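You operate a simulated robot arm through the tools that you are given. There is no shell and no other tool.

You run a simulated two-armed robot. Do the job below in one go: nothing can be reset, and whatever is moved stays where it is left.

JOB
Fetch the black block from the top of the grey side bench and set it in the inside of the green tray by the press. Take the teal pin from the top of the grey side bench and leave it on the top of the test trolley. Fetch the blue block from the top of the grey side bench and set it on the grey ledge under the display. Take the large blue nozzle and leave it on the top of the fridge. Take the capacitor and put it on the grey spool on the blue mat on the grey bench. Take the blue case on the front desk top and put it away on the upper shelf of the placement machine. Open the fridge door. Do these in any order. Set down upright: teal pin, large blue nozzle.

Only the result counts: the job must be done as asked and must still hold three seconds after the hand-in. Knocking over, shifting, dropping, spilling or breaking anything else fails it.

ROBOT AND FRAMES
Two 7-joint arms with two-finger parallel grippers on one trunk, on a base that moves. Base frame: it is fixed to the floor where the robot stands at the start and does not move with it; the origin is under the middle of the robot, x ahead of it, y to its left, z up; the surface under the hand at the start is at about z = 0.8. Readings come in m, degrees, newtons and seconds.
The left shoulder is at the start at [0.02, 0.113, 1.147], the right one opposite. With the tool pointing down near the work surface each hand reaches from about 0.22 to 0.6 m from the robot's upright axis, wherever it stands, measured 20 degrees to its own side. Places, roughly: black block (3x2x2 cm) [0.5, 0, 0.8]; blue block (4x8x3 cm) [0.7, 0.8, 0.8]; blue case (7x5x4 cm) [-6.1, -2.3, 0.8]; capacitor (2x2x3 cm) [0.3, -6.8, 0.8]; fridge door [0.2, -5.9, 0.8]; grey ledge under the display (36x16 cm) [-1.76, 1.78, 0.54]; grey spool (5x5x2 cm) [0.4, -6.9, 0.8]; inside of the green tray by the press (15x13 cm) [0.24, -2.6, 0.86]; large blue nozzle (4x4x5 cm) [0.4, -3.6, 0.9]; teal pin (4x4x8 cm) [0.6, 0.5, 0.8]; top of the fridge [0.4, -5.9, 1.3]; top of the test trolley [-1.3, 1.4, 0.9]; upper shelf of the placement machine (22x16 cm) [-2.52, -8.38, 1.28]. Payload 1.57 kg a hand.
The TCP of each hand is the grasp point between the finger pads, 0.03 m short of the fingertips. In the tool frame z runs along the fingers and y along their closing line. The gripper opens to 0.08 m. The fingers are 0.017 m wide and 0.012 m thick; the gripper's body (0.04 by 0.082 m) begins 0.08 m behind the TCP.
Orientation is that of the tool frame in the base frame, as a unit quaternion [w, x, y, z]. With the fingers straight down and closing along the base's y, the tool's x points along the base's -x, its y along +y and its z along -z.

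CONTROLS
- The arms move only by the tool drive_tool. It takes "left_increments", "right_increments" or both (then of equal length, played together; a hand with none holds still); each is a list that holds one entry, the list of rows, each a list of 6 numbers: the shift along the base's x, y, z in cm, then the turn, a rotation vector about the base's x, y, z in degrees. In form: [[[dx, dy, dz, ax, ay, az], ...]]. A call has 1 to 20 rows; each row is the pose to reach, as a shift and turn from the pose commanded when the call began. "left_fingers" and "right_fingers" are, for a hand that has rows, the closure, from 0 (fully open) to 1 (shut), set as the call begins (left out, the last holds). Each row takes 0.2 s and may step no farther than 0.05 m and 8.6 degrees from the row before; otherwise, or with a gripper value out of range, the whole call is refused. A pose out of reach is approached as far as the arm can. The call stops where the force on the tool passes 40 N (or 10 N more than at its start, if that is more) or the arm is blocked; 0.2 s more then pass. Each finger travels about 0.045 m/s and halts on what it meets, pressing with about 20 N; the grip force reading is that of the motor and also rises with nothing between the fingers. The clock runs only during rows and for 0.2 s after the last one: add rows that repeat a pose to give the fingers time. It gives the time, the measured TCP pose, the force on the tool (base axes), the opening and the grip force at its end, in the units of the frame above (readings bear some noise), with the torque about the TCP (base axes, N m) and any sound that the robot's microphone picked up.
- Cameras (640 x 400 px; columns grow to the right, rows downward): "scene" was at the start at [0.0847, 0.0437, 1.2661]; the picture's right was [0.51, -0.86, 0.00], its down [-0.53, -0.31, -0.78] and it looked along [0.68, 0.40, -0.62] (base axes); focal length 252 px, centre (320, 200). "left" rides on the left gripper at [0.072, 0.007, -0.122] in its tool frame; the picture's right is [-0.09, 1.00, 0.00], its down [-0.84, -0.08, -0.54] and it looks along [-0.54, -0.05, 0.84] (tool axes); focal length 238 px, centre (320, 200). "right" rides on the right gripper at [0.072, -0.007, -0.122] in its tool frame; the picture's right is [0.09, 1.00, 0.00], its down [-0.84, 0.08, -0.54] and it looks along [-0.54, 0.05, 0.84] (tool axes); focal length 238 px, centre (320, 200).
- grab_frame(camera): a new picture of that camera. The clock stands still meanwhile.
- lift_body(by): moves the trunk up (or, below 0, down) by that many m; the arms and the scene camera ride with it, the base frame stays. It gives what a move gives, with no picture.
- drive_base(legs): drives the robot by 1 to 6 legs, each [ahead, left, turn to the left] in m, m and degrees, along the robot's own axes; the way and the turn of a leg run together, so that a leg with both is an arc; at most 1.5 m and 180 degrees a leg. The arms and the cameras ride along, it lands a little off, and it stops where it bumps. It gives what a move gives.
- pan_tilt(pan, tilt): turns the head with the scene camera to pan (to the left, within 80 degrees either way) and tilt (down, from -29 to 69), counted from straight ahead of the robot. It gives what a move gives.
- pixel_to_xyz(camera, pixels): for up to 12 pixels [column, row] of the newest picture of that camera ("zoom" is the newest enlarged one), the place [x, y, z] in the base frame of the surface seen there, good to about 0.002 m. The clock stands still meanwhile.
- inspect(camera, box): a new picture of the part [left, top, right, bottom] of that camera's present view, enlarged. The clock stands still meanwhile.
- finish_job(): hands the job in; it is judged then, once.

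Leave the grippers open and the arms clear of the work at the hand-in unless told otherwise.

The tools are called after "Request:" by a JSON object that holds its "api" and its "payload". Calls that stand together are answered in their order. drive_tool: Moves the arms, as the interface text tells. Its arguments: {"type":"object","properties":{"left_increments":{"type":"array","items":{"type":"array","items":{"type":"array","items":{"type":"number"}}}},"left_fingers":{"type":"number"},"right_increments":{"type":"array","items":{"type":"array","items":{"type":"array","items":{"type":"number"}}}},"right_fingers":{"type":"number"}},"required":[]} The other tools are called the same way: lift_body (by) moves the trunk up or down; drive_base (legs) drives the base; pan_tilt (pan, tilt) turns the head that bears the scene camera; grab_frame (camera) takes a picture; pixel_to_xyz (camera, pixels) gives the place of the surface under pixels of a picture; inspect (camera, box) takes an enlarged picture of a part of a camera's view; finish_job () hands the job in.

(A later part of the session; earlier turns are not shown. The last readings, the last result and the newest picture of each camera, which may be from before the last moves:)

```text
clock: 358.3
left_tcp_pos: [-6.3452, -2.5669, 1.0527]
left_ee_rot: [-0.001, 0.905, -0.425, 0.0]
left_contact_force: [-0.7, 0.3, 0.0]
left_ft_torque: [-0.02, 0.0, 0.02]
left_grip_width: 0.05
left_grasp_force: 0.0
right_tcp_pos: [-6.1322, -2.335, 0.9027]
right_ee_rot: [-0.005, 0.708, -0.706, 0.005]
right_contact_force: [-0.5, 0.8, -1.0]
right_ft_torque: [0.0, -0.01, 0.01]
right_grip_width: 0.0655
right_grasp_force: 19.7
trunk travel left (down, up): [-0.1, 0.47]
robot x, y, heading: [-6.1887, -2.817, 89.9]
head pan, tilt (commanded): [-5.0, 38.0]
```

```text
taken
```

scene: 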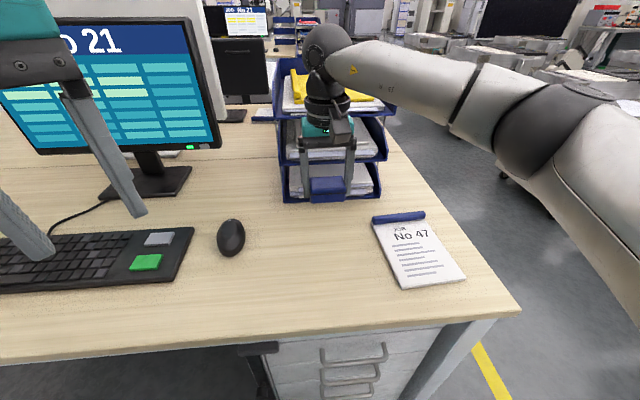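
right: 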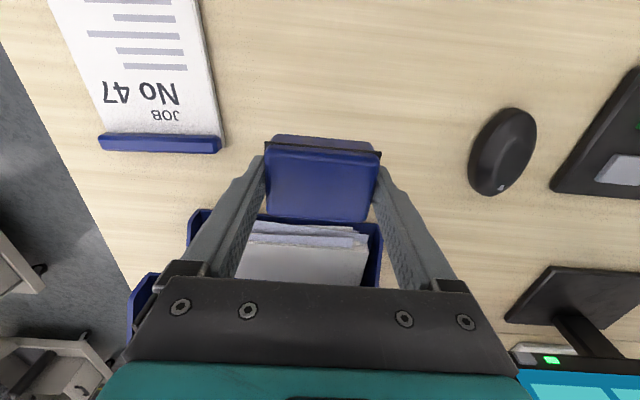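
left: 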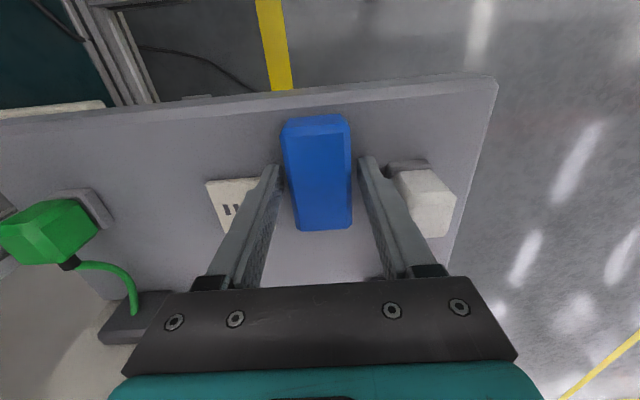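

The case is held (65.5 mm wide), with its bottom 3.35 cm below the TCP. I'll draw it back, raise the trunk, and back away from the desk.

Request:
{"api": "drive_tool", "payload": {"right_increments": [[[0, -2, 3, 0, 0, 0], [0, -5, 6, 0, 0, 0], [0, -8, 9, 0, 0, 0], [0, -11, 12, 0, 0, 0]]]}}

Request:
{"api": "lift_body", "payload": {"by": 0.2}}

Request:
{"api": "drive_base", "payload": {"legs": [[-1.05, -0.13, 0], [-1.1, -0.13, 0], [0, 0, -90]]}}

Request:
{"api": "grab_frame", "payload": {"camera": "right"}}

```text
clock: 359.3
left_tcp_pos: [-6.3441, -2.5662, 1.0536]
left_ee_rot: [-0.001, 0.905, -0.425, -0.001]
left_contact_force: [-0.7, -0.2, 0.4]
left_ft_torque: [-0.06, -0.01, 0.01]
left_grip_width: 0.05
left_grasp_force: 0.1
right_tcp_pos: [-6.1334, -2.4438, 1.0212]
right_ee_rot: [0.006, -0.707, 0.707, -0.005]
right_contact_force: [0.3, -0.2, -1.9]
right_ft_torque: [-0.01, -0.01, 0.0]
right_grip_width: 0.0653
right_grasp_force: 20.0
trunk travel left (down, up): [-0.1, 0.47]
robot x, y, heading: [-6.1901, -2.8203, 89.7]
head pan, tilt (commanded): [-5.0, 38.0]
```

```text
clock: 361.5
left_tcp_pos: [-6.3448, -2.5655, 1.2535]
left_ee_rot: [-0.001, 0.906, -0.424, -0.001]
left_contact_force: [-0.2, 0.6, 0.1]
left_ft_torque: [-0.01, 0.03, -0.01]
left_grip_width: 0.0501
left_grasp_force: 0.0
right_tcp_pos: [-6.1328, -2.4427, 1.221]
right_ee_rot: [-0.004, 0.707, -0.707, 0.007]
right_contact_force: [-0.9, -0.3, -1.2]
right_ft_torque: [0.01, 0.0, 0.02]
right_grip_width: 0.0655
right_grasp_force: 20.0
trunk travel left (down, up): [-0.3, 0.27]
robot x, y, heading: [-6.1879, -2.8171, 89.8]
head pan, tilt (commanded): [-5.0, 38.0]
```

```text
clock: 376.2
left_tcp_pos: [-5.7006, -4.8552, 1.2527]
left_ee_rot: [0.001, -0.327, 0.945, 0.0]
left_contact_force: [-0.6, -0.3, 0.5]
left_ft_torque: [0.01, 0.0, -0.01]
left_grip_width: 0.05
left_grasp_force: 0.1
right_tcp_pos: [-5.585, -5.0686, 1.222]
right_ee_rot: [-0.002, 0.012, 1.0, -0.007]
right_contact_force: [0.5, 0.3, -1.0]
right_ft_torque: [0.02, 0.01, 0.01]
right_grip_width: 0.0653
right_grasp_force: 19.9
trunk travel left (down, up): [-0.3, 0.27]
robot x, y, heading: [-5.9605, -5.0001, -1.8]
head pan, tilt (commanded): [-5.0, 38.0]
```

```text
taken
```

right: 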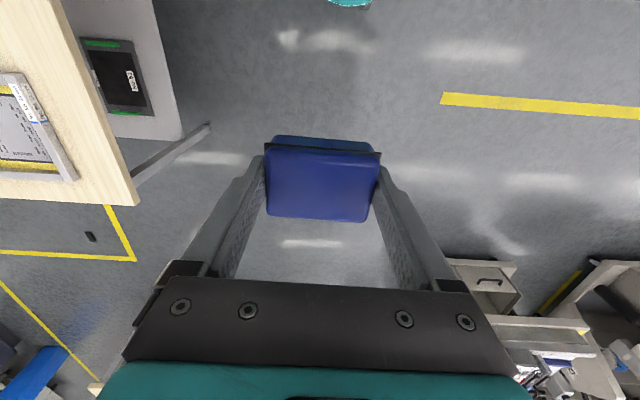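

I'm at (-5.96, -5.0) facing +x. I'll look toward the right front to see the way to the placement machine at (-2.5, -8.4).

Request:
{"api": "pan_tilt", "payload": {"pan": -50, "tilt": 10}}

Request:
{"api": "grab_frame", "payload": {"camera": "scene"}}

Request:
{"api": "pan_tilt", "payload": {"pan": 0, "tilt": 10}}

Request:
{"api": "grab_frame", "payload": {"camera": "scene"}}

```text
clock: 377.3
left_tcp_pos: [-5.701, -4.8555, 1.2535]
left_ee_rot: [0.001, -0.327, 0.945, 0.0]
left_contact_force: [0.2, -0.7, -0.3]
left_ft_torque: [0.02, 0.01, -0.01]
left_grip_width: 0.0503
left_grasp_force: 0.1
right_tcp_pos: [-5.5845, -5.0693, 1.2219]
right_ee_rot: [-0.001, 0.012, 1.0, -0.007]
right_contact_force: [-0.7, 0.9, -1.2]
right_ft_torque: [-0.02, 0.02, 0.0]
right_grip_width: 0.0651
right_grasp_force: 19.8
trunk travel left (down, up): [-0.3, 0.27]
robot x, y, heading: [-5.9557, -5.0031, -1.5]
head pan, tilt (commanded): [-50.0, 10.0]
```

```text
taken
```

scene: 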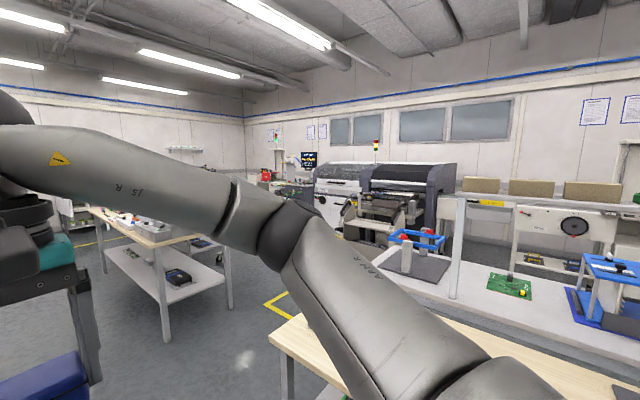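

```text
clock: 378.5
left_tcp_pos: [-5.701, -4.8553, 1.2522]
left_ee_rot: [0.001, -0.327, 0.945, 0.001]
left_contact_force: [-0.1, 0.1, 0.2]
left_ft_torque: [-0.01, 0.03, 0.01]
left_grip_width: 0.0498
left_grasp_force: 0.0
right_tcp_pos: [-5.5834, -5.0686, 1.2215]
right_ee_rot: [-0.001, 0.012, 1.0, -0.007]
right_contact_force: [0.7, 0.3, -0.2]
right_ft_torque: [-0.01, -0.01, -0.01]
right_grip_width: 0.0653
right_grasp_force: 20.2
trunk travel left (down, up): [-0.3, 0.27]
robot x, y, heading: [-5.9562, -5.0072, -1.7]
head pan, tilt (commanded): [0.0, 10.0]
```

```text
taken
```

scene: 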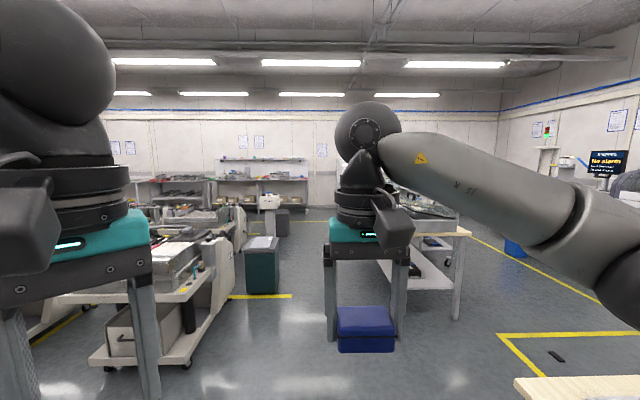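

I'll measure the gap between the two benches and the floor marking ahead on the right.

Request:
{"api": "pixel_to_xyz", "payload": {"camera": "scene", "pixels": [[460, 232], [455, 310], [520, 380], [556, 356], [500, 335], [475, 240], [515, 248], [560, 270], [250, 290], [290, 296], [580, 330], [440, 290]]}}

```text
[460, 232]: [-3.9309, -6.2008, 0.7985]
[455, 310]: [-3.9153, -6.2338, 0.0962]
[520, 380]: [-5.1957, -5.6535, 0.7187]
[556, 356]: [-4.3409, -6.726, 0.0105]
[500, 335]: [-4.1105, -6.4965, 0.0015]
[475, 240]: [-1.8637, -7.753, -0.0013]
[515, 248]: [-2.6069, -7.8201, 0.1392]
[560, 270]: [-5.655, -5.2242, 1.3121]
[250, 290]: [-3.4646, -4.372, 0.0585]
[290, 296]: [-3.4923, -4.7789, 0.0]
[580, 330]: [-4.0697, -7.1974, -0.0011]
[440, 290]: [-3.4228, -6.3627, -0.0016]
```

The gap has a small black thing on the floor at (-4.34, -6.73), so I'll avoid it and go back along the corridor to the east side. I'll drive 2.8 m in +x and check my pose.

Request:
{"api": "drive_base", "payload": {"legs": [[1.4, -0.05, 1.7], [1.4, 0, 0]]}}

```text
clock: 391.9
left_tcp_pos: [-2.9397, -4.9212, 1.252]
left_ee_rot: [0.0, -0.346, 0.938, 0.0]
left_contact_force: [0.5, 0.5, -0.1]
left_ft_torque: [0.02, 0.01, -0.01]
left_grip_width: 0.0501
left_grasp_force: 0.0
right_tcp_pos: [-2.8168, -5.1297, 1.2217]
right_ee_rot: [-0.001, -0.006, 1.0, -0.008]
right_contact_force: [-0.2, 0.4, -1.2]
right_ft_torque: [-0.01, 0.0, 0.0]
right_grip_width: 0.0654
right_grasp_force: 19.7
trunk travel left (down, up): [-0.3, 0.27]
robot x, y, heading: [-3.1937, -5.0811, 0.4]
head pan, tilt (commanded): [0.0, 10.0]
```

I'm on course at (-3.19, -5.08), heading 0.4°. I'll continue 2 m to x ≈ -1.2.

Request:
{"api": "drive_base", "payload": {"legs": [[1.0, 0, -0.4], [1.0, 0, 0], [0, 0, -88]]}}

Request:
{"api": "pan_tilt", "payload": {"pan": -15, "tilt": 12}}

Request:
{"api": "grab_frame", "payload": {"camera": "scene"}}

```text
clock: 405.6
left_tcp_pos: [-1.0069, -5.2896, 1.252]
left_ee_rot: [0.0, 0.385, 0.923, -0.001]
left_contact_force: [-0.9, 0.8, -0.2]
left_ft_torque: [0.01, 0.02, -0.02]
left_grip_width: 0.0501
left_grasp_force: 0.1
right_tcp_pos: [-1.2069, -5.4302, 1.2218]
right_ee_rot: [-0.006, 0.676, 0.737, -0.004]
right_contact_force: [-0.7, -0.3, -0.3]
right_ft_torque: [0.01, -0.02, 0.04]
right_grip_width: 0.0657
right_grasp_force: 20.1
trunk travel left (down, up): [-0.3, 0.27]
robot x, y, heading: [-1.1831, -5.0509, -85.3]
head pan, tilt (commanded): [0.0, 10.0]
```

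```text
clock: 406.4
left_tcp_pos: [-1.0082, -5.2896, 1.2544]
left_ee_rot: [0.001, 0.385, 0.923, 0.0]
left_contact_force: [0.3, 1.0, -0.2]
left_ft_torque: [-0.01, -0.05, 0.0]
left_grip_width: 0.0502
left_grasp_force: 0.0
right_tcp_pos: [-1.2073, -5.4308, 1.2209]
right_ee_rot: [-0.005, 0.676, 0.737, -0.004]
right_contact_force: [0.2, -0.4, -0.9]
right_ft_torque: [-0.02, 0.0, -0.02]
right_grip_width: 0.0655
right_grasp_force: 20.0
trunk travel left (down, up): [-0.3, 0.27]
robot x, y, heading: [-1.185, -5.048, -85.2]
head pan, tilt (commanded): [-15.0, 12.0]
```

```text
taken
```

scene: 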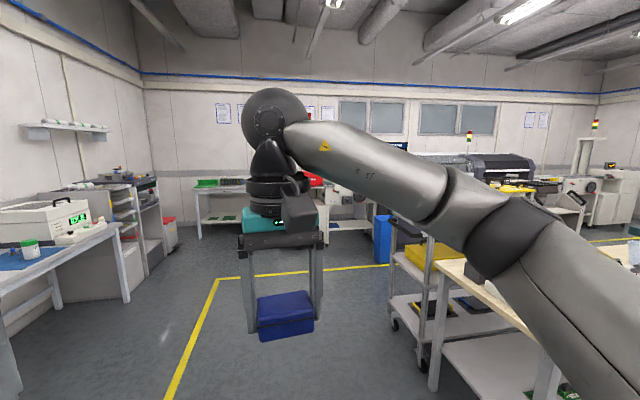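

The floor ahead is clear. I'll drive 1.5 m toward -y and look at the placement machine.

Request:
{"api": "drive_base", "payload": {"legs": [[1.45, -0.05, -4.8]]}}

Request:
{"api": "pan_tilt", "payload": {"pan": -40, "tilt": 10}}

Request:
{"api": "grab_frame", "payload": {"camera": "scene"}}

```text
clock: 413.6
left_tcp_pos: [-1.0105, -6.7609, 1.2531]
left_ee_rot: [0.001, 0.42, 0.908, 0.0]
left_contact_force: [-0.3, -0.2, -0.5]
left_ft_torque: [0.03, -0.03, -0.02]
left_grip_width: 0.0499
left_grasp_force: 0.1
right_tcp_pos: [-1.2193, -6.8845, 1.2214]
right_ee_rot: [-0.005, 0.703, 0.712, -0.004]
right_contact_force: [0.5, -0.3, 0.0]
right_ft_torque: [0.0, -0.01, 0.0]
right_grip_width: 0.0654
right_grasp_force: 19.4
trunk travel left (down, up): [-0.3, 0.27]
robot x, y, heading: [-1.1717, -6.5103, -89.5]
head pan, tilt (commanded): [-15.0, 12.0]
```

```text
clock: 414.5
left_tcp_pos: [-1.011, -6.7604, 1.2527]
left_ee_rot: [0.001, 0.419, 0.908, -0.001]
left_contact_force: [-1.4, 0.1, 0.8]
left_ft_torque: [-0.01, 0.04, -0.01]
left_grip_width: 0.0501
left_grasp_force: 0.1
right_tcp_pos: [-1.219, -6.8847, 1.2225]
right_ee_rot: [-0.006, 0.703, 0.711, -0.004]
right_contact_force: [-0.3, -0.1, -1.0]
right_ft_torque: [0.05, 0.0, 0.03]
right_grip_width: 0.0653
right_grasp_force: 20.7
trunk travel left (down, up): [-0.3, 0.27]
robot x, y, heading: [-1.1677, -6.5068, -89.5]
head pan, tilt (commanded): [-40.0, 10.0]
```

```text
taken
```

scene: 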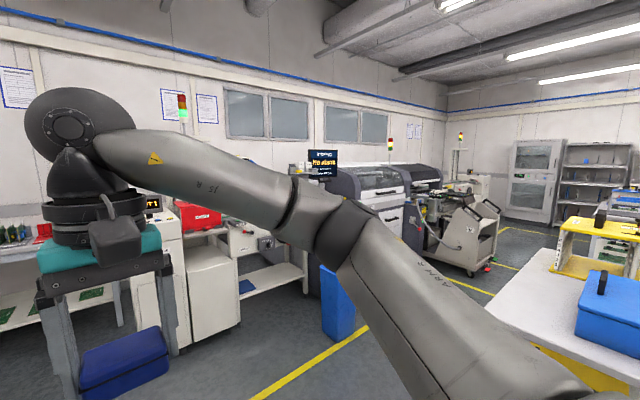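

My arm blocks the view of the target, which lies at about 38° right. I'll turn the base 40° right and look straight ahead.

Request:
{"api": "drive_base", "payload": {"legs": [[0, 0, -40]]}}

Request:
{"api": "pan_tilt", "payload": {"pan": 0, "tilt": 10}}

Request:
{"api": "grab_frame", "payload": {"camera": "scene"}}

```text
clock: 416.8
left_tcp_pos: [-1.212, -6.8011, 1.2534]
left_ee_rot: [0.001, 0.707, 0.708, 0.0]
left_contact_force: [0.3, -0.3, -0.5]
left_ft_torque: [-0.03, -0.02, 0.01]
left_grip_width: 0.0501
left_grasp_force: 0.1
right_tcp_pos: [-1.4516, -6.7625, 1.2223]
right_ee_rot: [-0.007, 0.904, 0.427, -0.003]
right_contact_force: [0.5, -0.3, -1.2]
right_ft_torque: [0.0, -0.01, -0.03]
right_grip_width: 0.0654
right_grasp_force: 19.9
trunk travel left (down, up): [-0.3, 0.27]
robot x, y, heading: [-1.1686, -6.5097, -129.7]
head pan, tilt (commanded): [-40.0, 10.0]
```

```text
clock: 417.8
left_tcp_pos: [-1.2109, -6.801, 1.253]
left_ee_rot: [0.0, 0.706, 0.708, -0.001]
left_contact_force: [0.1, -0.3, -0.5]
left_ft_torque: [0.0, -0.01, 0.0]
left_grip_width: 0.0501
left_grasp_force: 0.0
right_tcp_pos: [-1.4514, -6.7626, 1.2219]
right_ee_rot: [-0.006, 0.904, 0.427, -0.003]
right_contact_force: [-0.1, 0.4, -0.2]
right_ft_torque: [0.0, 0.04, 0.0]
right_grip_width: 0.0653
right_grasp_force: 19.9
trunk travel left (down, up): [-0.3, 0.27]
robot x, y, heading: [-1.17, -6.5085, -129.9]
head pan, tilt (commanded): [0.0, 10.0]
```

```text
taken
```

scene: 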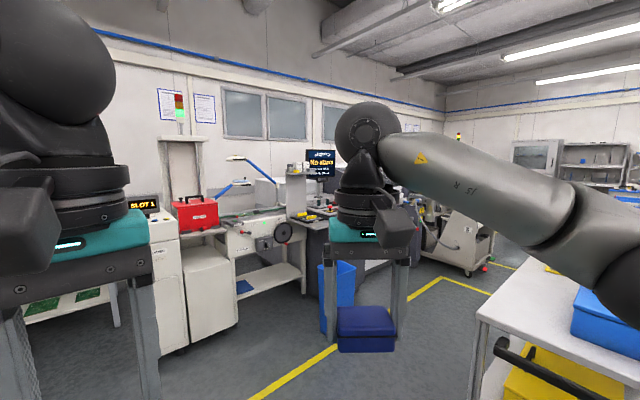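

I see a white machine with a panel and wheel around (265,230), and a small post with shelves near (297,185). I'll enlarge this part and measure.

Request:
{"api": "inspect", "payload": {"camera": "scene", "box": [150, 120, 350, 270]}}

Request:
{"api": "pixel_to_xyz", "payload": {"camera": "scene", "pixels": [[297, 170], [297, 178], [297, 195], [300, 215], [310, 205], [315, 195], [265, 185], [240, 215], [283, 232], [318, 160], [328, 205], [180, 150]]}}

```text
2.67 times, centred on (250, 195) of scene
```

zoom: 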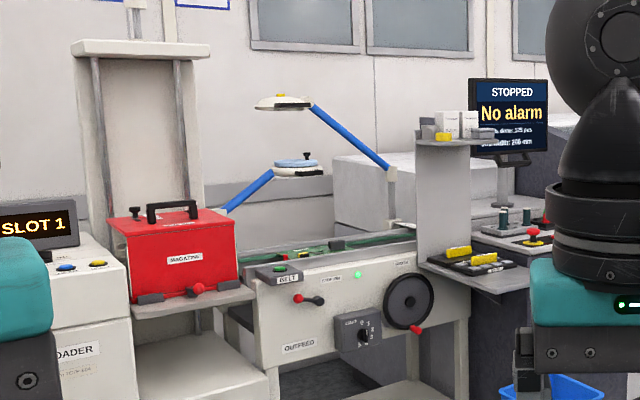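

```text
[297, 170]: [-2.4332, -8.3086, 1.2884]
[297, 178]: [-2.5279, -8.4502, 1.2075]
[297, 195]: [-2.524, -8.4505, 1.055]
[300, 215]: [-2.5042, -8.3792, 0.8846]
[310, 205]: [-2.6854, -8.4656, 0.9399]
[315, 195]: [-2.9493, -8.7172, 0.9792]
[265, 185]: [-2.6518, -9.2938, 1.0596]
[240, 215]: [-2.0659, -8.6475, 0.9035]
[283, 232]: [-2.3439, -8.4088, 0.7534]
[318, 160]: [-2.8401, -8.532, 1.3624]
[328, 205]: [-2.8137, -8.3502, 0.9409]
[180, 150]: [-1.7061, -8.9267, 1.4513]
```

There is a grey plate with a lower shelf at z ≈ 0.885 and an upper shelf at z ≈ 1.28 at (-2.5, -8.4), which already carries some items. A blue bin stands on the floor in front. I'll measure the bin and the machine front.

Request:
{"api": "pan_tilt", "payload": {"pan": 0, "tilt": 28}}

Request:
{"api": "grab_frame", "payload": {"camera": "scene"}}

Request:
{"api": "pixel_to_xyz", "payload": {"camera": "scene", "pixels": [[322, 190], [338, 185], [352, 190], [330, 240], [345, 242], [310, 220], [260, 215], [225, 235], [270, 240], [300, 250], [250, 260], [200, 240]]}}

```text
clock: 418.6
left_tcp_pos: [-1.2113, -6.803, 1.2534]
left_ee_rot: [0.0, 0.706, 0.708, -0.001]
left_contact_force: [-0.3, 0.0, -0.6]
left_ft_torque: [0.02, -0.02, 0.0]
left_grip_width: 0.05
left_grasp_force: 0.1
right_tcp_pos: [-1.4509, -6.7629, 1.2225]
right_ee_rot: [-0.006, 0.904, 0.427, -0.003]
right_contact_force: [-0.4, -0.1, -0.5]
right_ft_torque: [0.01, -0.01, -0.01]
right_grip_width: 0.0653
right_grasp_force: 19.9
trunk travel left (down, up): [-0.3, 0.27]
robot x, y, heading: [-1.1689, -6.5051, -129.7]
head pan, tilt (commanded): [0.0, 28.0]
```

```text
taken
```

scene: 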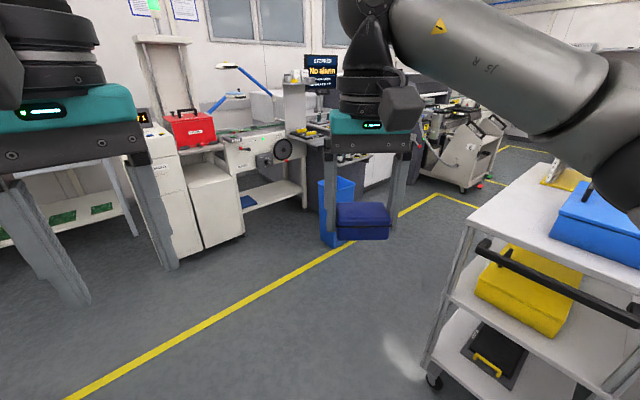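

```text
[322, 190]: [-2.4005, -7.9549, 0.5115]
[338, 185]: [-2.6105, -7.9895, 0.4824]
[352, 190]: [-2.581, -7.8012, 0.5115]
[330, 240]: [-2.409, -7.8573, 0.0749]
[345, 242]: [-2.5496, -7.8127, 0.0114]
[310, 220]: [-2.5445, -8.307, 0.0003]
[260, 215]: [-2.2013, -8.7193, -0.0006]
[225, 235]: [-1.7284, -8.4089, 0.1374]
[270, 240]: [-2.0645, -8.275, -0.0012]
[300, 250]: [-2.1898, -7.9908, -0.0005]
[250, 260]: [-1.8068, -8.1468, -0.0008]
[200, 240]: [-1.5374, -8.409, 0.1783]
```

The bin spans x -2.65…-2.40, y -8.0…-7.8. I can stand just to its left at about (-2.14, -7.98) and reach the shelf with the right arm. I'll check the lamps and boxes near my left arm there.

Request:
{"api": "pixel_to_xyz", "payload": {"camera": "scene", "pixels": [[228, 66], [234, 95], [265, 88], [220, 103], [185, 125], [188, 110], [160, 42], [270, 125], [255, 150], [283, 150], [300, 80], [293, 105]]}}

Request:
{"api": "inspect", "payload": {"camera": "scene", "box": [210, 40, 350, 170]}}

```text
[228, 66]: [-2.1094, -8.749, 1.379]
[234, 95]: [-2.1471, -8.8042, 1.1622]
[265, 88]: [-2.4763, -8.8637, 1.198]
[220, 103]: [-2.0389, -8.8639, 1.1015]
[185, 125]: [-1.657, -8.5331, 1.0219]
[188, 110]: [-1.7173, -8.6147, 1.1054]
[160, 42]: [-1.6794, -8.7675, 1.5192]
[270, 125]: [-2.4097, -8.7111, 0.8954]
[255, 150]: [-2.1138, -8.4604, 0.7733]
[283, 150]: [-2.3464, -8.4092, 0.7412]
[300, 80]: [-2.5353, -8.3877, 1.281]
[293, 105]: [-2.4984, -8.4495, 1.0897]
```

```text
3.08 times, centred on (280, 105) of scene
```

zoom: 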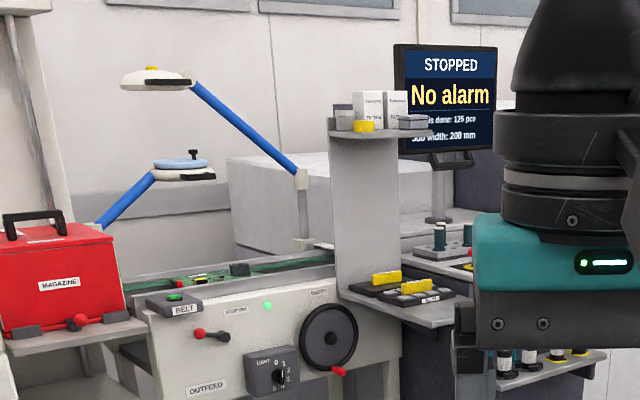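

The lamps are beyond y = -8.75, clear of my left hand. I'll check the trolley's near corner on my right before driving.

Request:
{"api": "pixel_to_xyz", "payload": {"camera": "scene", "pixels": [[430, 378], [470, 222], [480, 240], [425, 365], [540, 165], [445, 260]]}}

```text
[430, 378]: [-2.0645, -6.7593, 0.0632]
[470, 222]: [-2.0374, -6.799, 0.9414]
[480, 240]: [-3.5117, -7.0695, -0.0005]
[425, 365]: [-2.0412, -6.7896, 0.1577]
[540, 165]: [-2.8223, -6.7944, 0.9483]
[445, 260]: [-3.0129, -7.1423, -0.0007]
```

The path is clear. I'll raise the trunk 0.2 m and drive about 1.6 m toward the spot left of the bin, then look at the upper shelf from above.

Request:
{"api": "lift_body", "payload": {"by": 0.2}}

Request:
{"api": "drive_base", "payload": {"legs": [[0.9, 0.1, 0], [0.65, 0.09, 4.7]]}}

Request:
{"api": "pan_tilt", "payload": {"pan": 0, "tilt": 25}}

Request:
{"api": "grab_frame", "payload": {"camera": "scene"}}

```text
clock: 420.8
left_tcp_pos: [-1.2114, -6.8017, 1.4538]
left_ee_rot: [0.0, 0.706, 0.708, 0.0]
left_contact_force: [0.4, 0.2, -0.3]
left_ft_torque: [-0.07, -0.02, 0.01]
left_grip_width: 0.0499
left_grasp_force: 0.1
right_tcp_pos: [-1.4509, -6.7634, 1.4215]
right_ee_rot: [-0.006, 0.905, 0.426, -0.002]
right_contact_force: [-0.8, -0.7, 0.1]
right_ft_torque: [0.01, -0.01, -0.01]
right_grip_width: 0.0652
right_grasp_force: 20.1
trunk travel left (down, up): [-0.5, 0.07]
robot x, y, heading: [-1.1697, -6.5103, -129.7]
head pan, tilt (commanded): [0.0, 28.0]
```

```text
clock: 428.8
left_tcp_pos: [-2.0217, -8.1232, 1.4531]
left_ee_rot: [0.002, 0.681, 0.732, 0.0]
left_contact_force: [0.2, -1.0, 0.3]
left_ft_torque: [0.05, -0.04, 0.01]
left_grip_width: 0.0498
left_grasp_force: 0.0
right_tcp_pos: [-2.2632, -8.0997, 1.4219]
right_ee_rot: [-0.006, 0.889, 0.457, -0.003]
right_contact_force: [-0.4, -0.7, -1.0]
right_ft_torque: [0.04, 0.01, 0.02]
right_grip_width: 0.0654
right_grasp_force: 20.2
trunk travel left (down, up): [-0.5, 0.07]
robot x, y, heading: [-2.0022, -7.8266, -125.9]
head pan, tilt (commanded): [0.0, 28.0]
```

```text
clock: 429.4
left_tcp_pos: [-2.0223, -8.1225, 1.453]
left_ee_rot: [0.001, 0.681, 0.732, -0.001]
left_contact_force: [-0.1, -0.5, 0.9]
left_ft_torque: [0.04, 0.01, 0.01]
left_grip_width: 0.0501
left_grasp_force: 0.0
right_tcp_pos: [-2.2631, -8.1004, 1.4205]
right_ee_rot: [-0.006, 0.889, 0.457, -0.002]
right_contact_force: [0.4, 0.4, -1.1]
right_ft_torque: [-0.01, 0.0, -0.01]
right_grip_width: 0.0656
right_grasp_force: 20.2
trunk travel left (down, up): [-0.5, 0.07]
robot x, y, heading: [-2.0032, -7.8285, -126.0]
head pan, tilt (commanded): [0.0, 25.0]
```

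```text
taken
```

scene: 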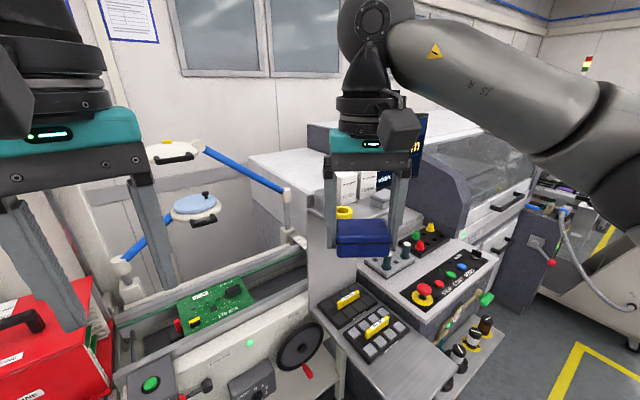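

The held case hides the shelf from the head camera. I'll check the right hand's camera, which looks ahead and down.

Request:
{"api": "grab_frame", "payload": {"camera": "right"}}

Request:
{"api": "grab_frame", "payload": {"camera": "left"}}

```text
taken
```

right: 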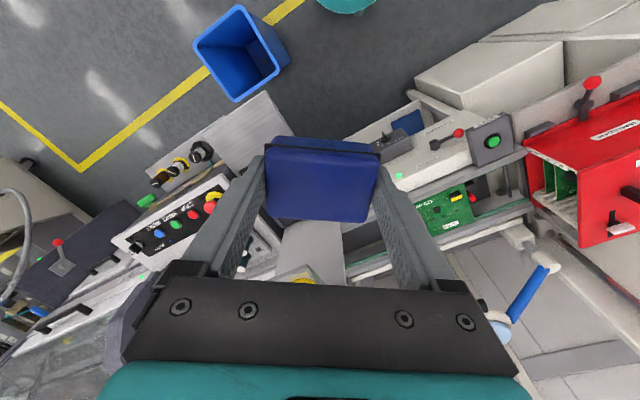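

```text
taken
```

left: 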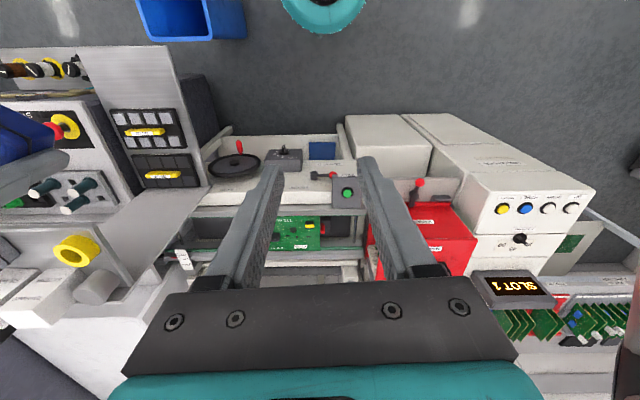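

The left hand's camera shows part of the upper shelf: a yellow tape roll at (75,250) and white boxes. I'll enlarge that.

Request:
{"api": "inspect", "payload": {"camera": "left", "box": [0, 130, 240, 330]}}

Request:
{"api": "pixel_to_xyz", "payload": {"camera": "left", "pixels": [[75, 250], [95, 290], [150, 220], [185, 195], [120, 250], [20, 310], [50, 210], [170, 240], [130, 225], [30, 260], [105, 260], [200, 185]]}}

```text
2.00 times, centred on (120, 230) of left
```

zoom: 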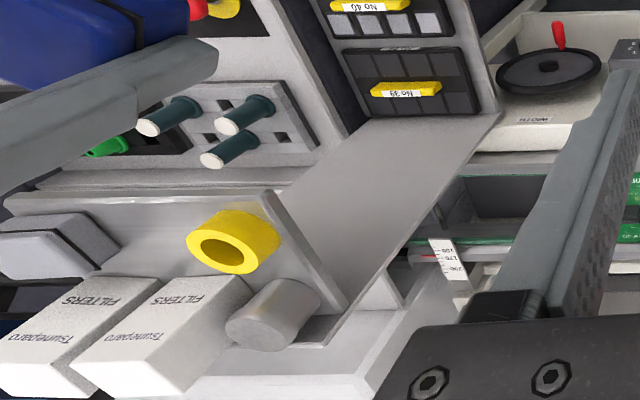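

```text
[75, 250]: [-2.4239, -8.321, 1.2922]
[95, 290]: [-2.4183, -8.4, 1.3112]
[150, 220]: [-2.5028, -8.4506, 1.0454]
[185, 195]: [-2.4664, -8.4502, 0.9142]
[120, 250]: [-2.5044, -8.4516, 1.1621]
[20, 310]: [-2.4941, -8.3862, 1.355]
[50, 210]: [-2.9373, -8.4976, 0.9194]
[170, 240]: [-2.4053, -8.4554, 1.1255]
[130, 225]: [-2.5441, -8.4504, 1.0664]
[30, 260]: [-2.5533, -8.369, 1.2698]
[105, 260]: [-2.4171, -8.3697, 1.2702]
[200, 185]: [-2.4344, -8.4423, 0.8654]
```

The upper shelf is at z = 1.270 and carries a tape roll, a grey cylinder, two white filter boxes and a grey box. I'll measure the free part at the front between the roll and the grey box.

Request:
{"api": "pixel_to_xyz", "payload": {"camera": "zoom", "pixels": [[100, 210], [150, 205], [190, 210], [140, 240], [170, 260], [110, 270], [60, 220], [50, 265], [125, 235], [265, 195], [190, 245], [240, 212]]}}

```text
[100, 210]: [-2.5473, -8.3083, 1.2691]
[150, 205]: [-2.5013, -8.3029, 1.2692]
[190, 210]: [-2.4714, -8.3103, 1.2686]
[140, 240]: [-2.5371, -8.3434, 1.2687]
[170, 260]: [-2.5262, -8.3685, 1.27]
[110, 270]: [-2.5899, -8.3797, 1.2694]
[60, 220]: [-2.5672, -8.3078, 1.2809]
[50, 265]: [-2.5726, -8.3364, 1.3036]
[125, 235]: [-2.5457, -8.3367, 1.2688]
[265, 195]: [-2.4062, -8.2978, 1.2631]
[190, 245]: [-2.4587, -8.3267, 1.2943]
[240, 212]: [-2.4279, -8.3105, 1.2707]
```

The free patch at the shelf's front is only about 8 × 7 cm, so I need a better look. I'll move the right hand with the case aside to the right and use the head camera.

Request:
{"api": "drive_tool", "payload": {"right_increments": [[[-3, 2.2, 1, 0, 0, 0], [-6, 4.4, 2, 0, 0, 0], [-9, 6.6, 3, 0, 0, 0], [-12, 8.8, 4, 0, 0, 0], [-15, 11, 5, 0, 0, 0]]]}}

Request:
{"api": "lift_body", "payload": {"by": 0.06}}

Request:
{"api": "pan_tilt", "payload": {"pan": -2, "tilt": 32}}

Request:
{"api": "grab_frame", "payload": {"camera": "scene"}}

```text
clock: 430.6
left_tcp_pos: [-2.0215, -8.1217, 1.4533]
left_ee_rot: [0.0, 0.681, 0.732, 0.0]
left_contact_force: [-0.4, -0.1, -0.3]
left_ft_torque: [-0.02, 0.01, -0.01]
left_grip_width: 0.0501
left_grasp_force: 0.1
right_tcp_pos: [-2.4152, -7.9897, 1.4722]
right_ee_rot: [-0.006, 0.889, 0.457, -0.003]
right_contact_force: [-0.1, 0.5, -0.8]
right_ft_torque: [-0.03, -0.01, -0.04]
right_grip_width: 0.0652
right_grasp_force: 20.1
trunk travel left (down, up): [-0.5, 0.07]
robot x, y, heading: [-1.9993, -7.8229, -125.8]
head pan, tilt (commanded): [0.0, 25.0]
```

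```text
clock: 431.6
left_tcp_pos: [-2.021, -8.122, 1.5121]
left_ee_rot: [0.0, 0.681, 0.732, -0.001]
left_contact_force: [-0.2, -0.6, -0.3]
left_ft_torque: [-0.04, 0.01, 0.01]
left_grip_width: 0.0498
left_grasp_force: 0.0
right_tcp_pos: [-2.4151, -7.9908, 1.5327]
right_ee_rot: [-0.006, 0.89, 0.457, -0.003]
right_contact_force: [0.6, -0.6, -0.9]
right_ft_torque: [0.01, 0.02, -0.02]
right_grip_width: 0.0654
right_grasp_force: 19.6
trunk travel left (down, up): [-0.56, 0.01]
robot x, y, heading: [-2.0002, -7.8241, -125.9]
head pan, tilt (commanded): [0.0, 25.0]
```

```text
clock: 432.3
left_tcp_pos: [-2.0215, -8.1226, 1.513]
left_ee_rot: [0.0, 0.681, 0.732, 0.0]
left_contact_force: [-0.4, 0.1, 0.4]
left_ft_torque: [-0.01, 0.0, 0.0]
left_grip_width: 0.0502
left_grasp_force: 0.0
right_tcp_pos: [-2.4145, -7.9915, 1.5332]
right_ee_rot: [-0.007, 0.889, 0.457, -0.004]
right_contact_force: [0.0, 1.0, -1.6]
right_ft_torque: [-0.01, 0.06, -0.03]
right_grip_width: 0.0655
right_grasp_force: 19.8
trunk travel left (down, up): [-0.56, 0.01]
robot x, y, heading: [-2.0001, -7.8275, -125.9]
head pan, tilt (commanded): [-2.0, 32.0]
```

```text
taken
```

scene: 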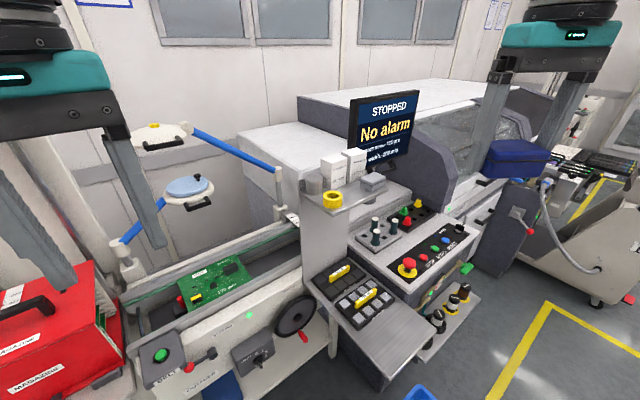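

Now the upper shelf is clear at about (360,190). I'll enlarge it.

Request:
{"api": "inspect", "payload": {"camera": "scene", "box": [295, 140, 423, 230]}}

Request:
{"api": "pixel_to_xyz", "payload": {"camera": "zoom", "pixels": [[80, 330], [180, 345], [290, 310], [330, 285], [400, 270], [460, 245], [500, 220], [560, 225], [420, 300], [480, 275], [330, 320], [230, 320]]}}

```text
4.44 times, centred on (359, 185) of scene
```

zoom: 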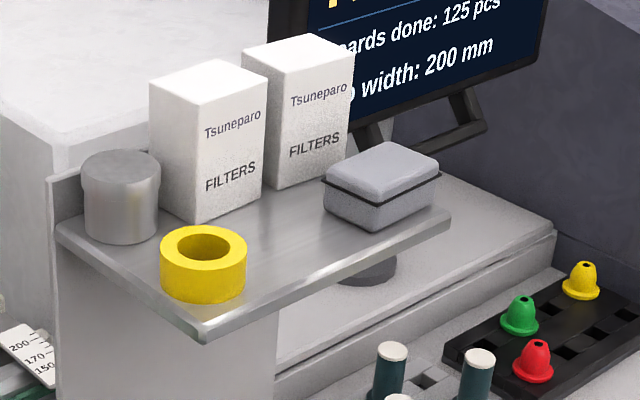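

```text
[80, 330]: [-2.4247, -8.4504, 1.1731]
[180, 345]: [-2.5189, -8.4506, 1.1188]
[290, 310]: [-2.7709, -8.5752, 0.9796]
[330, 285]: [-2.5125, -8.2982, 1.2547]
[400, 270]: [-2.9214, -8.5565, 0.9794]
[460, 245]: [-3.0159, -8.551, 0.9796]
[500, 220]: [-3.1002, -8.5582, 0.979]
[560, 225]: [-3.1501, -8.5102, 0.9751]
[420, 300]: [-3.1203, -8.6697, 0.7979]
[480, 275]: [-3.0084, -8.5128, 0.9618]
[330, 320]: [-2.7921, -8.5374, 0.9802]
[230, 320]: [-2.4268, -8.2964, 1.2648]
```

The view is good: tape roll front-left, grey cylinder back-left, filter boxes behind, a grey case on the right, and free shelf in the middle around zoom (300,240). I'll measure the edges around this free patch.

Request:
{"api": "pixel_to_xyz", "payload": {"camera": "zoom", "pixels": [[300, 240], [200, 225], [265, 192], [280, 192], [345, 178], [250, 290], [245, 240], [325, 205], [370, 233], [440, 200], [300, 270], [340, 250]]}}

Request:
{"api": "pixel_to_xyz", "payload": {"camera": "zoom", "pixels": [[205, 332], [448, 216], [62, 226], [165, 285], [205, 302], [245, 270], [205, 228], [375, 195], [330, 185], [310, 200], [285, 215], [265, 225]]}}

```text
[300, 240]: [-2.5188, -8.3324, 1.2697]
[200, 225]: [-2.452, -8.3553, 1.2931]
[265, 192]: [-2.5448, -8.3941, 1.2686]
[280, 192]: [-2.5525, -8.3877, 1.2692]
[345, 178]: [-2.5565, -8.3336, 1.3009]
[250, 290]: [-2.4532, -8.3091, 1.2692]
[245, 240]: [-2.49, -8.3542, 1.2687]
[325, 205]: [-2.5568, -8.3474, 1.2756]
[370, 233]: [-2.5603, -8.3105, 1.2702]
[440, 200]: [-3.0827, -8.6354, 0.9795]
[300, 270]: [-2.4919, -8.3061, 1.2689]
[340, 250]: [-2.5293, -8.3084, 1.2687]
```

```text
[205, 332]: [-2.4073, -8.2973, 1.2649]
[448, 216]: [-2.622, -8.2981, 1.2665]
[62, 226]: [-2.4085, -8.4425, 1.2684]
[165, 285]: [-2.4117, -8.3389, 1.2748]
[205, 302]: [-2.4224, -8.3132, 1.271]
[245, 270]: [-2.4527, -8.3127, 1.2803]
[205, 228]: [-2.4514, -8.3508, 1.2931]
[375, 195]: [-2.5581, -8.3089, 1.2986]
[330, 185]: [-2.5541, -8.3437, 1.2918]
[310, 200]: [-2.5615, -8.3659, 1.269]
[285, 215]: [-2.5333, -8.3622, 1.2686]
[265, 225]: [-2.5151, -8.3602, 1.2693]
```

The free patch spans x -2.553…-2.455 and y -8.393…-8.298. With the case's long side along y the front finger can overhang the shelf's edge and it fits. I'll turn the right hand by -54° so the closing line is along y, then drive 0.215 m closer.

Request:
{"api": "drive_tool", "payload": {"right_increments": [[[0, 0, 0, 0, 0, -8], [0, 0, 0, 0, 0, -16], [0, 0, 0, 0, 0, -24], [0, 0, 0, 0, 0, -32], [0, 0, 0, 0, 0, -40], [0, 0, 0, 0, 0, -48], [0, 0, 0, 0, 0, -54.4]]]}}

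Request:
{"api": "drive_base", "payload": {"legs": [[0.215, 0, 0]]}}

Request:
{"api": "grab_frame", "payload": {"camera": "right"}}

Request:
{"api": "grab_frame", "payload": {"camera": "scene"}}

```text
clock: 433.9
left_tcp_pos: [-2.0216, -8.123, 1.5119]
left_ee_rot: [0.001, 0.681, 0.732, -0.001]
left_contact_force: [0.3, -1.0, 0.4]
left_ft_torque: [-0.01, -0.02, 0.02]
left_grip_width: 0.05
left_grasp_force: 0.2
right_tcp_pos: [-2.415, -7.9906, 1.5329]
right_ee_rot: [-0.007, 1.0, -0.001, 0.0]
right_contact_force: [0.2, 0.8, -1.5]
right_ft_torque: [-0.01, -0.01, -0.01]
right_grip_width: 0.0655
right_grasp_force: 19.8
trunk travel left (down, up): [-0.56, 0.01]
robot x, y, heading: [-2.0012, -7.8223, -125.6]
head pan, tilt (commanded): [-2.0, 32.0]
```

```text
clock: 435.6
left_tcp_pos: [-2.1481, -8.2953, 1.5134]
left_ee_rot: [0.0, 0.682, 0.731, 0.0]
left_contact_force: [-0.5, 0.0, 0.3]
left_ft_torque: [-0.01, 0.0, -0.01]
left_grip_width: 0.0501
left_grasp_force: 0.1
right_tcp_pos: [-2.5407, -8.163, 1.5326]
right_ee_rot: [-0.007, 1.0, 0.0, 0.0]
right_contact_force: [-0.2, -0.6, -1.0]
right_ft_torque: [-0.02, -0.04, -0.01]
right_grip_width: 0.0651
right_grasp_force: 20.1
trunk travel left (down, up): [-0.56, 0.01]
robot x, y, heading: [-2.1263, -7.9986, -125.9]
head pan, tilt (commanded): [-2.0, 32.0]
```

```text
taken
```

right: 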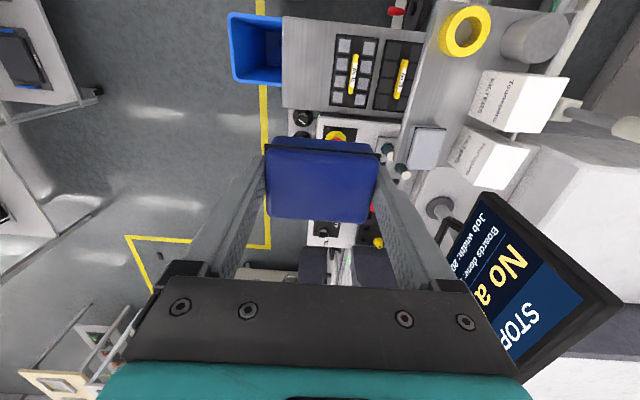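

```text
taken
```

scene: 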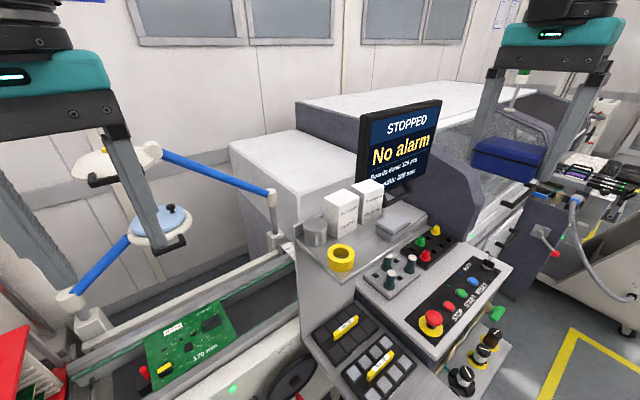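

From the right hand's camera I also see the shelf: roll (465,30), boxes (510,100) and (490,155), grey case (427,148), free patch around (440,85). I'll measure again from here.

Request:
{"api": "pixel_to_xyz", "payload": {"camera": "right", "pixels": [[440, 85], [420, 122], [437, 125], [450, 55], [470, 95], [475, 70], [420, 90], [443, 128], [410, 168], [468, 115], [440, 20], [478, 105]]}}

Request:
{"api": "inspect", "payload": {"camera": "scene", "box": [285, 160, 445, 290]}}

Request:
{"api": "pixel_to_xyz", "payload": {"camera": "zoom", "pixels": [[330, 290], [280, 330], [250, 270], [290, 255], [330, 240], [370, 235], [360, 262], [385, 300], [430, 270], [240, 330], [275, 365], [300, 350]]}}

```text
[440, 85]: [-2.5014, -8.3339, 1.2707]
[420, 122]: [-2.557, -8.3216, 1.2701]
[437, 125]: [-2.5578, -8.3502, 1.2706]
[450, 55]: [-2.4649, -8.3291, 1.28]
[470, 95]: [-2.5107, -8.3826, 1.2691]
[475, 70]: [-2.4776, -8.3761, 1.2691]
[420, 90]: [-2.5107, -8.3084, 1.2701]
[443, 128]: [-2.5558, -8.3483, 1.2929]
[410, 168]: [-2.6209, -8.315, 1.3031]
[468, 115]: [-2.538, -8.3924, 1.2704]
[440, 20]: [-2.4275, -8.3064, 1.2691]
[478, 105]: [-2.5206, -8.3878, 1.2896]
```

```text
3.08 times, centred on (365, 225) of scene
```

zoom: 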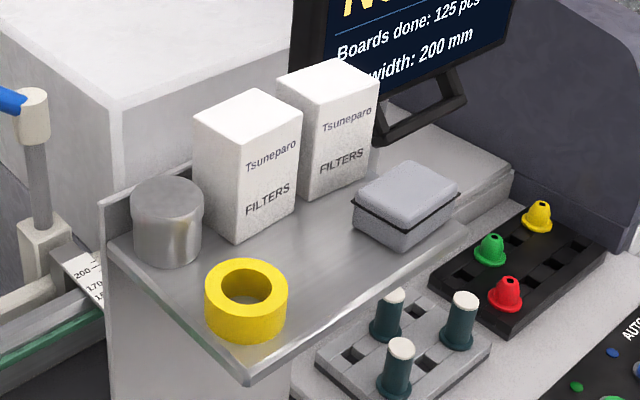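

```text
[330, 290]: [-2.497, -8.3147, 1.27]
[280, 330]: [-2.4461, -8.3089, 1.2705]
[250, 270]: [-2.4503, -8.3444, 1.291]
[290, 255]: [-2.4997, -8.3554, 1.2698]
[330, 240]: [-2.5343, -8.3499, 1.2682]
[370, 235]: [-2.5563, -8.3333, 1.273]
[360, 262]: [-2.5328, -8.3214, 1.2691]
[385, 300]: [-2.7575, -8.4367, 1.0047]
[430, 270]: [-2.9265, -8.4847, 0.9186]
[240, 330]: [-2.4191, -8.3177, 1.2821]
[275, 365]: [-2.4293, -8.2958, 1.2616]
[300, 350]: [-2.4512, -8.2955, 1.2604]
```

The filter boxes' fronts are at y ≈ -8.388, so the case should be centred at about (-2.504, -8.331), with its front flush with the shelf's edge. I'll move over that spot at height, then lower to about 5 cm above the shelf.

Request:
{"api": "drive_tool", "payload": {"right_increments": [[[0.9, -4.2, 0, 0, 0, 0], [1.8, -8.4, 0, 0, 0, 0], [2.7, -12.6, 0, 0, 0, 0], [3.7, -16.8, 0, 0, 0, 0], [3.7, -16.8, -4, 0, 0, 0], [3.7, -16.8, -8, 0, 0, 0], [3.7, -16.8, -12, 0, 0, 0], [3.7, -16.8, -16, 0, 0, 0], [3.7, -16.8, -16, 0, 0, 0]]]}}

Request:
{"api": "grab_frame", "payload": {"camera": "right"}}

Request:
{"api": "inspect", "payload": {"camera": "scene", "box": [265, 130, 445, 280]}}

```text
clock: 437.6
left_tcp_pos: [-2.1477, -8.2971, 1.513]
left_ee_rot: [0.001, 0.682, 0.731, 0.0]
left_contact_force: [0.2, -0.6, -0.8]
left_ft_torque: [-0.01, 0.03, -0.04]
left_grip_width: 0.0502
left_grasp_force: 0.0
right_tcp_pos: [-2.5041, -8.3309, 1.3746]
right_ee_rot: [-0.007, 1.0, 0.0, -0.001]
right_contact_force: [0.2, -0.6, -1.2]
right_ft_torque: [-0.04, 0.03, 0.0]
right_grip_width: 0.0655
right_grasp_force: 19.8
trunk travel left (down, up): [-0.56, 0.01]
robot x, y, heading: [-2.1259, -8.0007, -125.9]
head pan, tilt (commanded): [-2.0, 32.0]
```

```text
taken
```

right: 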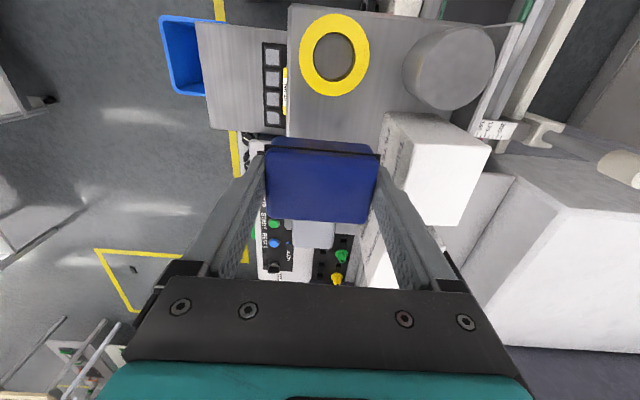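

```text
2.67 times, centred on (355, 205) of scene
```

zoom: 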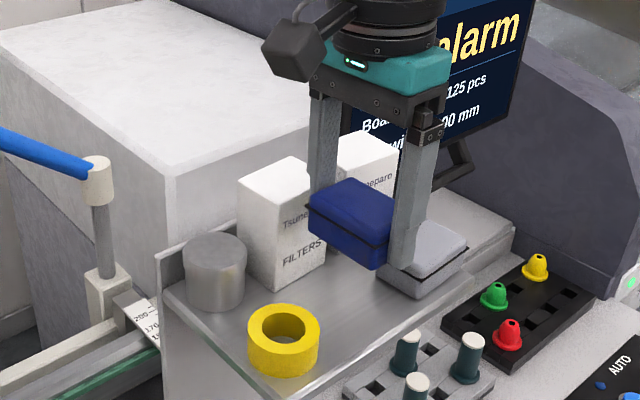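

The case is over the patch. I'll verify the filter box's front face beside the back finger before going lower.

Request:
{"api": "inspect", "payload": {"camera": "right", "box": [250, 90, 500, 250]}}

Request:
{"api": "pixel_to_xyz", "payload": {"camera": "right", "pixels": [[392, 140], [388, 150], [395, 165], [420, 130], [385, 125], [383, 135], [380, 190], [376, 170], [410, 200], [365, 230]]}}

```text
2.50 times, centred on (375, 170) of right
```

zoom: 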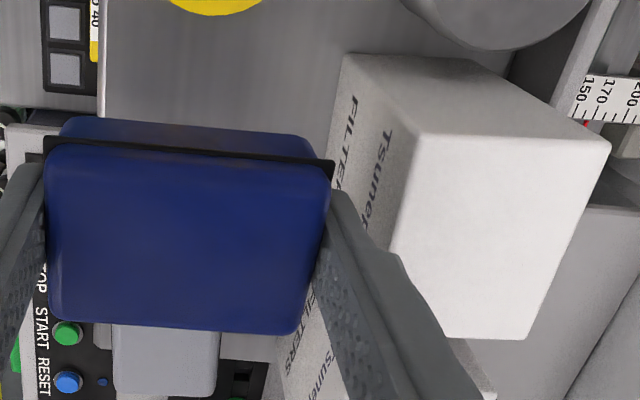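

```text
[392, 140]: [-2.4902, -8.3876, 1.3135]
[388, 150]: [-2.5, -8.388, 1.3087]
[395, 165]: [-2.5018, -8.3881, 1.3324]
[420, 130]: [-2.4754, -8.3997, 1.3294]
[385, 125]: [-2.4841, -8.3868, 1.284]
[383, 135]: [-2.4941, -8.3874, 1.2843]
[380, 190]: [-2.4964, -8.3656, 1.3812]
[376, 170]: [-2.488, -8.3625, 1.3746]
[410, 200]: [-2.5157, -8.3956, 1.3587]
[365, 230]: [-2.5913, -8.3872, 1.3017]
```

The box fronts are at y = -8.388 and the back finger's outer face is at about -8.375, so there is 1.2 cm of room. I'll lower to just above the shelf.

Request:
{"api": "drive_tool", "payload": {"right_increments": [[[0, 0, -2, 0, 0, 0], [0, 0, -4, 0, 0, 0], [0, 0, -5.5, 0, 0, 0], [0, 0, -6.5, 0, 0, 0], [0, 0, -6.8, 0, 0, 0], [0, 0, -6.8, 0, 0, 0]]]}}

Request:
{"api": "grab_frame", "payload": {"camera": "right"}}

Request:
{"api": "inspect", "payload": {"camera": "scene", "box": [265, 130, 445, 280]}}

```text
clock: 439.0
left_tcp_pos: [-2.1468, -8.2967, 1.5124]
left_ee_rot: [0.001, 0.682, 0.731, -0.001]
left_contact_force: [0.2, 0.6, 0.7]
left_ft_torque: [0.01, -0.02, -0.02]
left_grip_width: 0.0499
left_grasp_force: 0.1
right_tcp_pos: [-2.5034, -8.3322, 1.3043]
right_ee_rot: [-0.006, 1.0, 0.0, 0.001]
right_contact_force: [-0.6, -0.2, -0.1]
right_ft_torque: [0.03, 0.01, -0.01]
right_grip_width: 0.0654
right_grasp_force: 20.5
trunk travel left (down, up): [-0.56, 0.01]
robot x, y, heading: [-2.1243, -8.0035, -126.1]
head pan, tilt (commanded): [-2.0, 32.0]
```

```text
taken
```

right: 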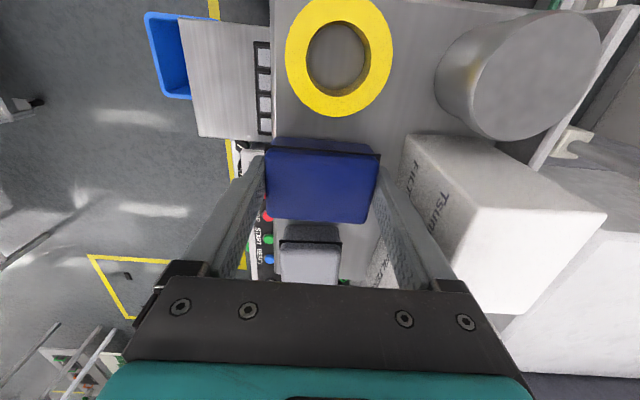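

```text
2.67 times, centred on (355, 205) of scene
```

zoom: 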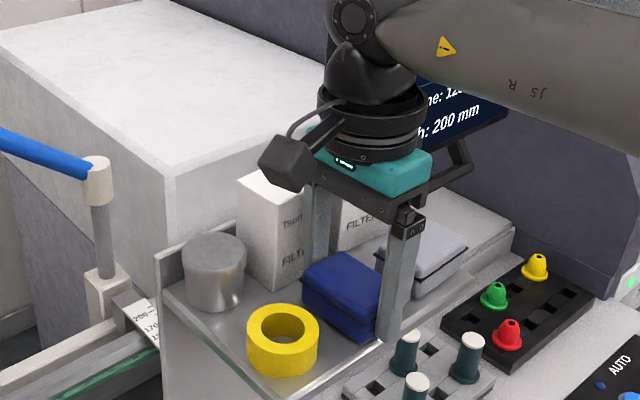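

The case fits between the roll and the grey case. I'll step down to contact (expected at TCP z ≈ 1.3025).

Request:
{"api": "drive_tool", "payload": {"right_increments": [[[0, 0, -0.1, 0, 0, 0], [0, 0, -0.2, 0, 0, 0], [0, 0, -0.25, 0, 0, 0]]]}}

```text
clock: 439.8
left_tcp_pos: [-2.148, -8.2966, 1.5136]
left_ee_rot: [0.0, 0.682, 0.731, -0.001]
left_contact_force: [0.0, 0.5, -0.1]
left_ft_torque: [-0.05, 0.0, -0.02]
left_grip_width: 0.05
left_grasp_force: 0.0
right_tcp_pos: [-2.5038, -8.3315, 1.3038]
right_ee_rot: [-0.007, 1.0, 0.0, 0.0]
right_contact_force: [0.6, -0.7, -0.6]
right_ft_torque: [0.0, 0.01, -0.01]
right_grip_width: 0.0653
right_grasp_force: 20.2
trunk travel left (down, up): [-0.56, 0.01]
robot x, y, heading: [-2.1284, -7.9989, -126.2]
head pan, tilt (commanded): [-2.0, 32.0]
```

Request:
{"api": "drive_tool", "payload": {"right_increments": [[[0, 0, -0.1, 0, 0, 0], [0, 0, -0.15, 0, 0, 0], [0, 0, -0.2, 0, 0, 0]]]}}

```text
clock: 440.6
left_tcp_pos: [-2.1478, -8.2955, 1.5129]
left_ee_rot: [0.001, 0.682, 0.732, 0.0]
left_contact_force: [0.0, 0.1, 0.9]
left_ft_torque: [0.0, -0.01, 0.0]
left_grip_width: 0.0499
left_grasp_force: 0.1
right_tcp_pos: [-2.5035, -8.3322, 1.3026]
right_ee_rot: [-0.004, 1.0, -0.001, 0.0]
right_contact_force: [-1.7, 1.3, 11.6]
right_ft_torque: [-0.36, -0.05, 0.01]
right_grip_width: 0.0654
right_grasp_force: 19.8
trunk travel left (down, up): [-0.56, 0.01]
robot x, y, heading: [-2.1306, -8.0019, -126.0]
head pan, tilt (commanded): [-2.0, 32.0]
```

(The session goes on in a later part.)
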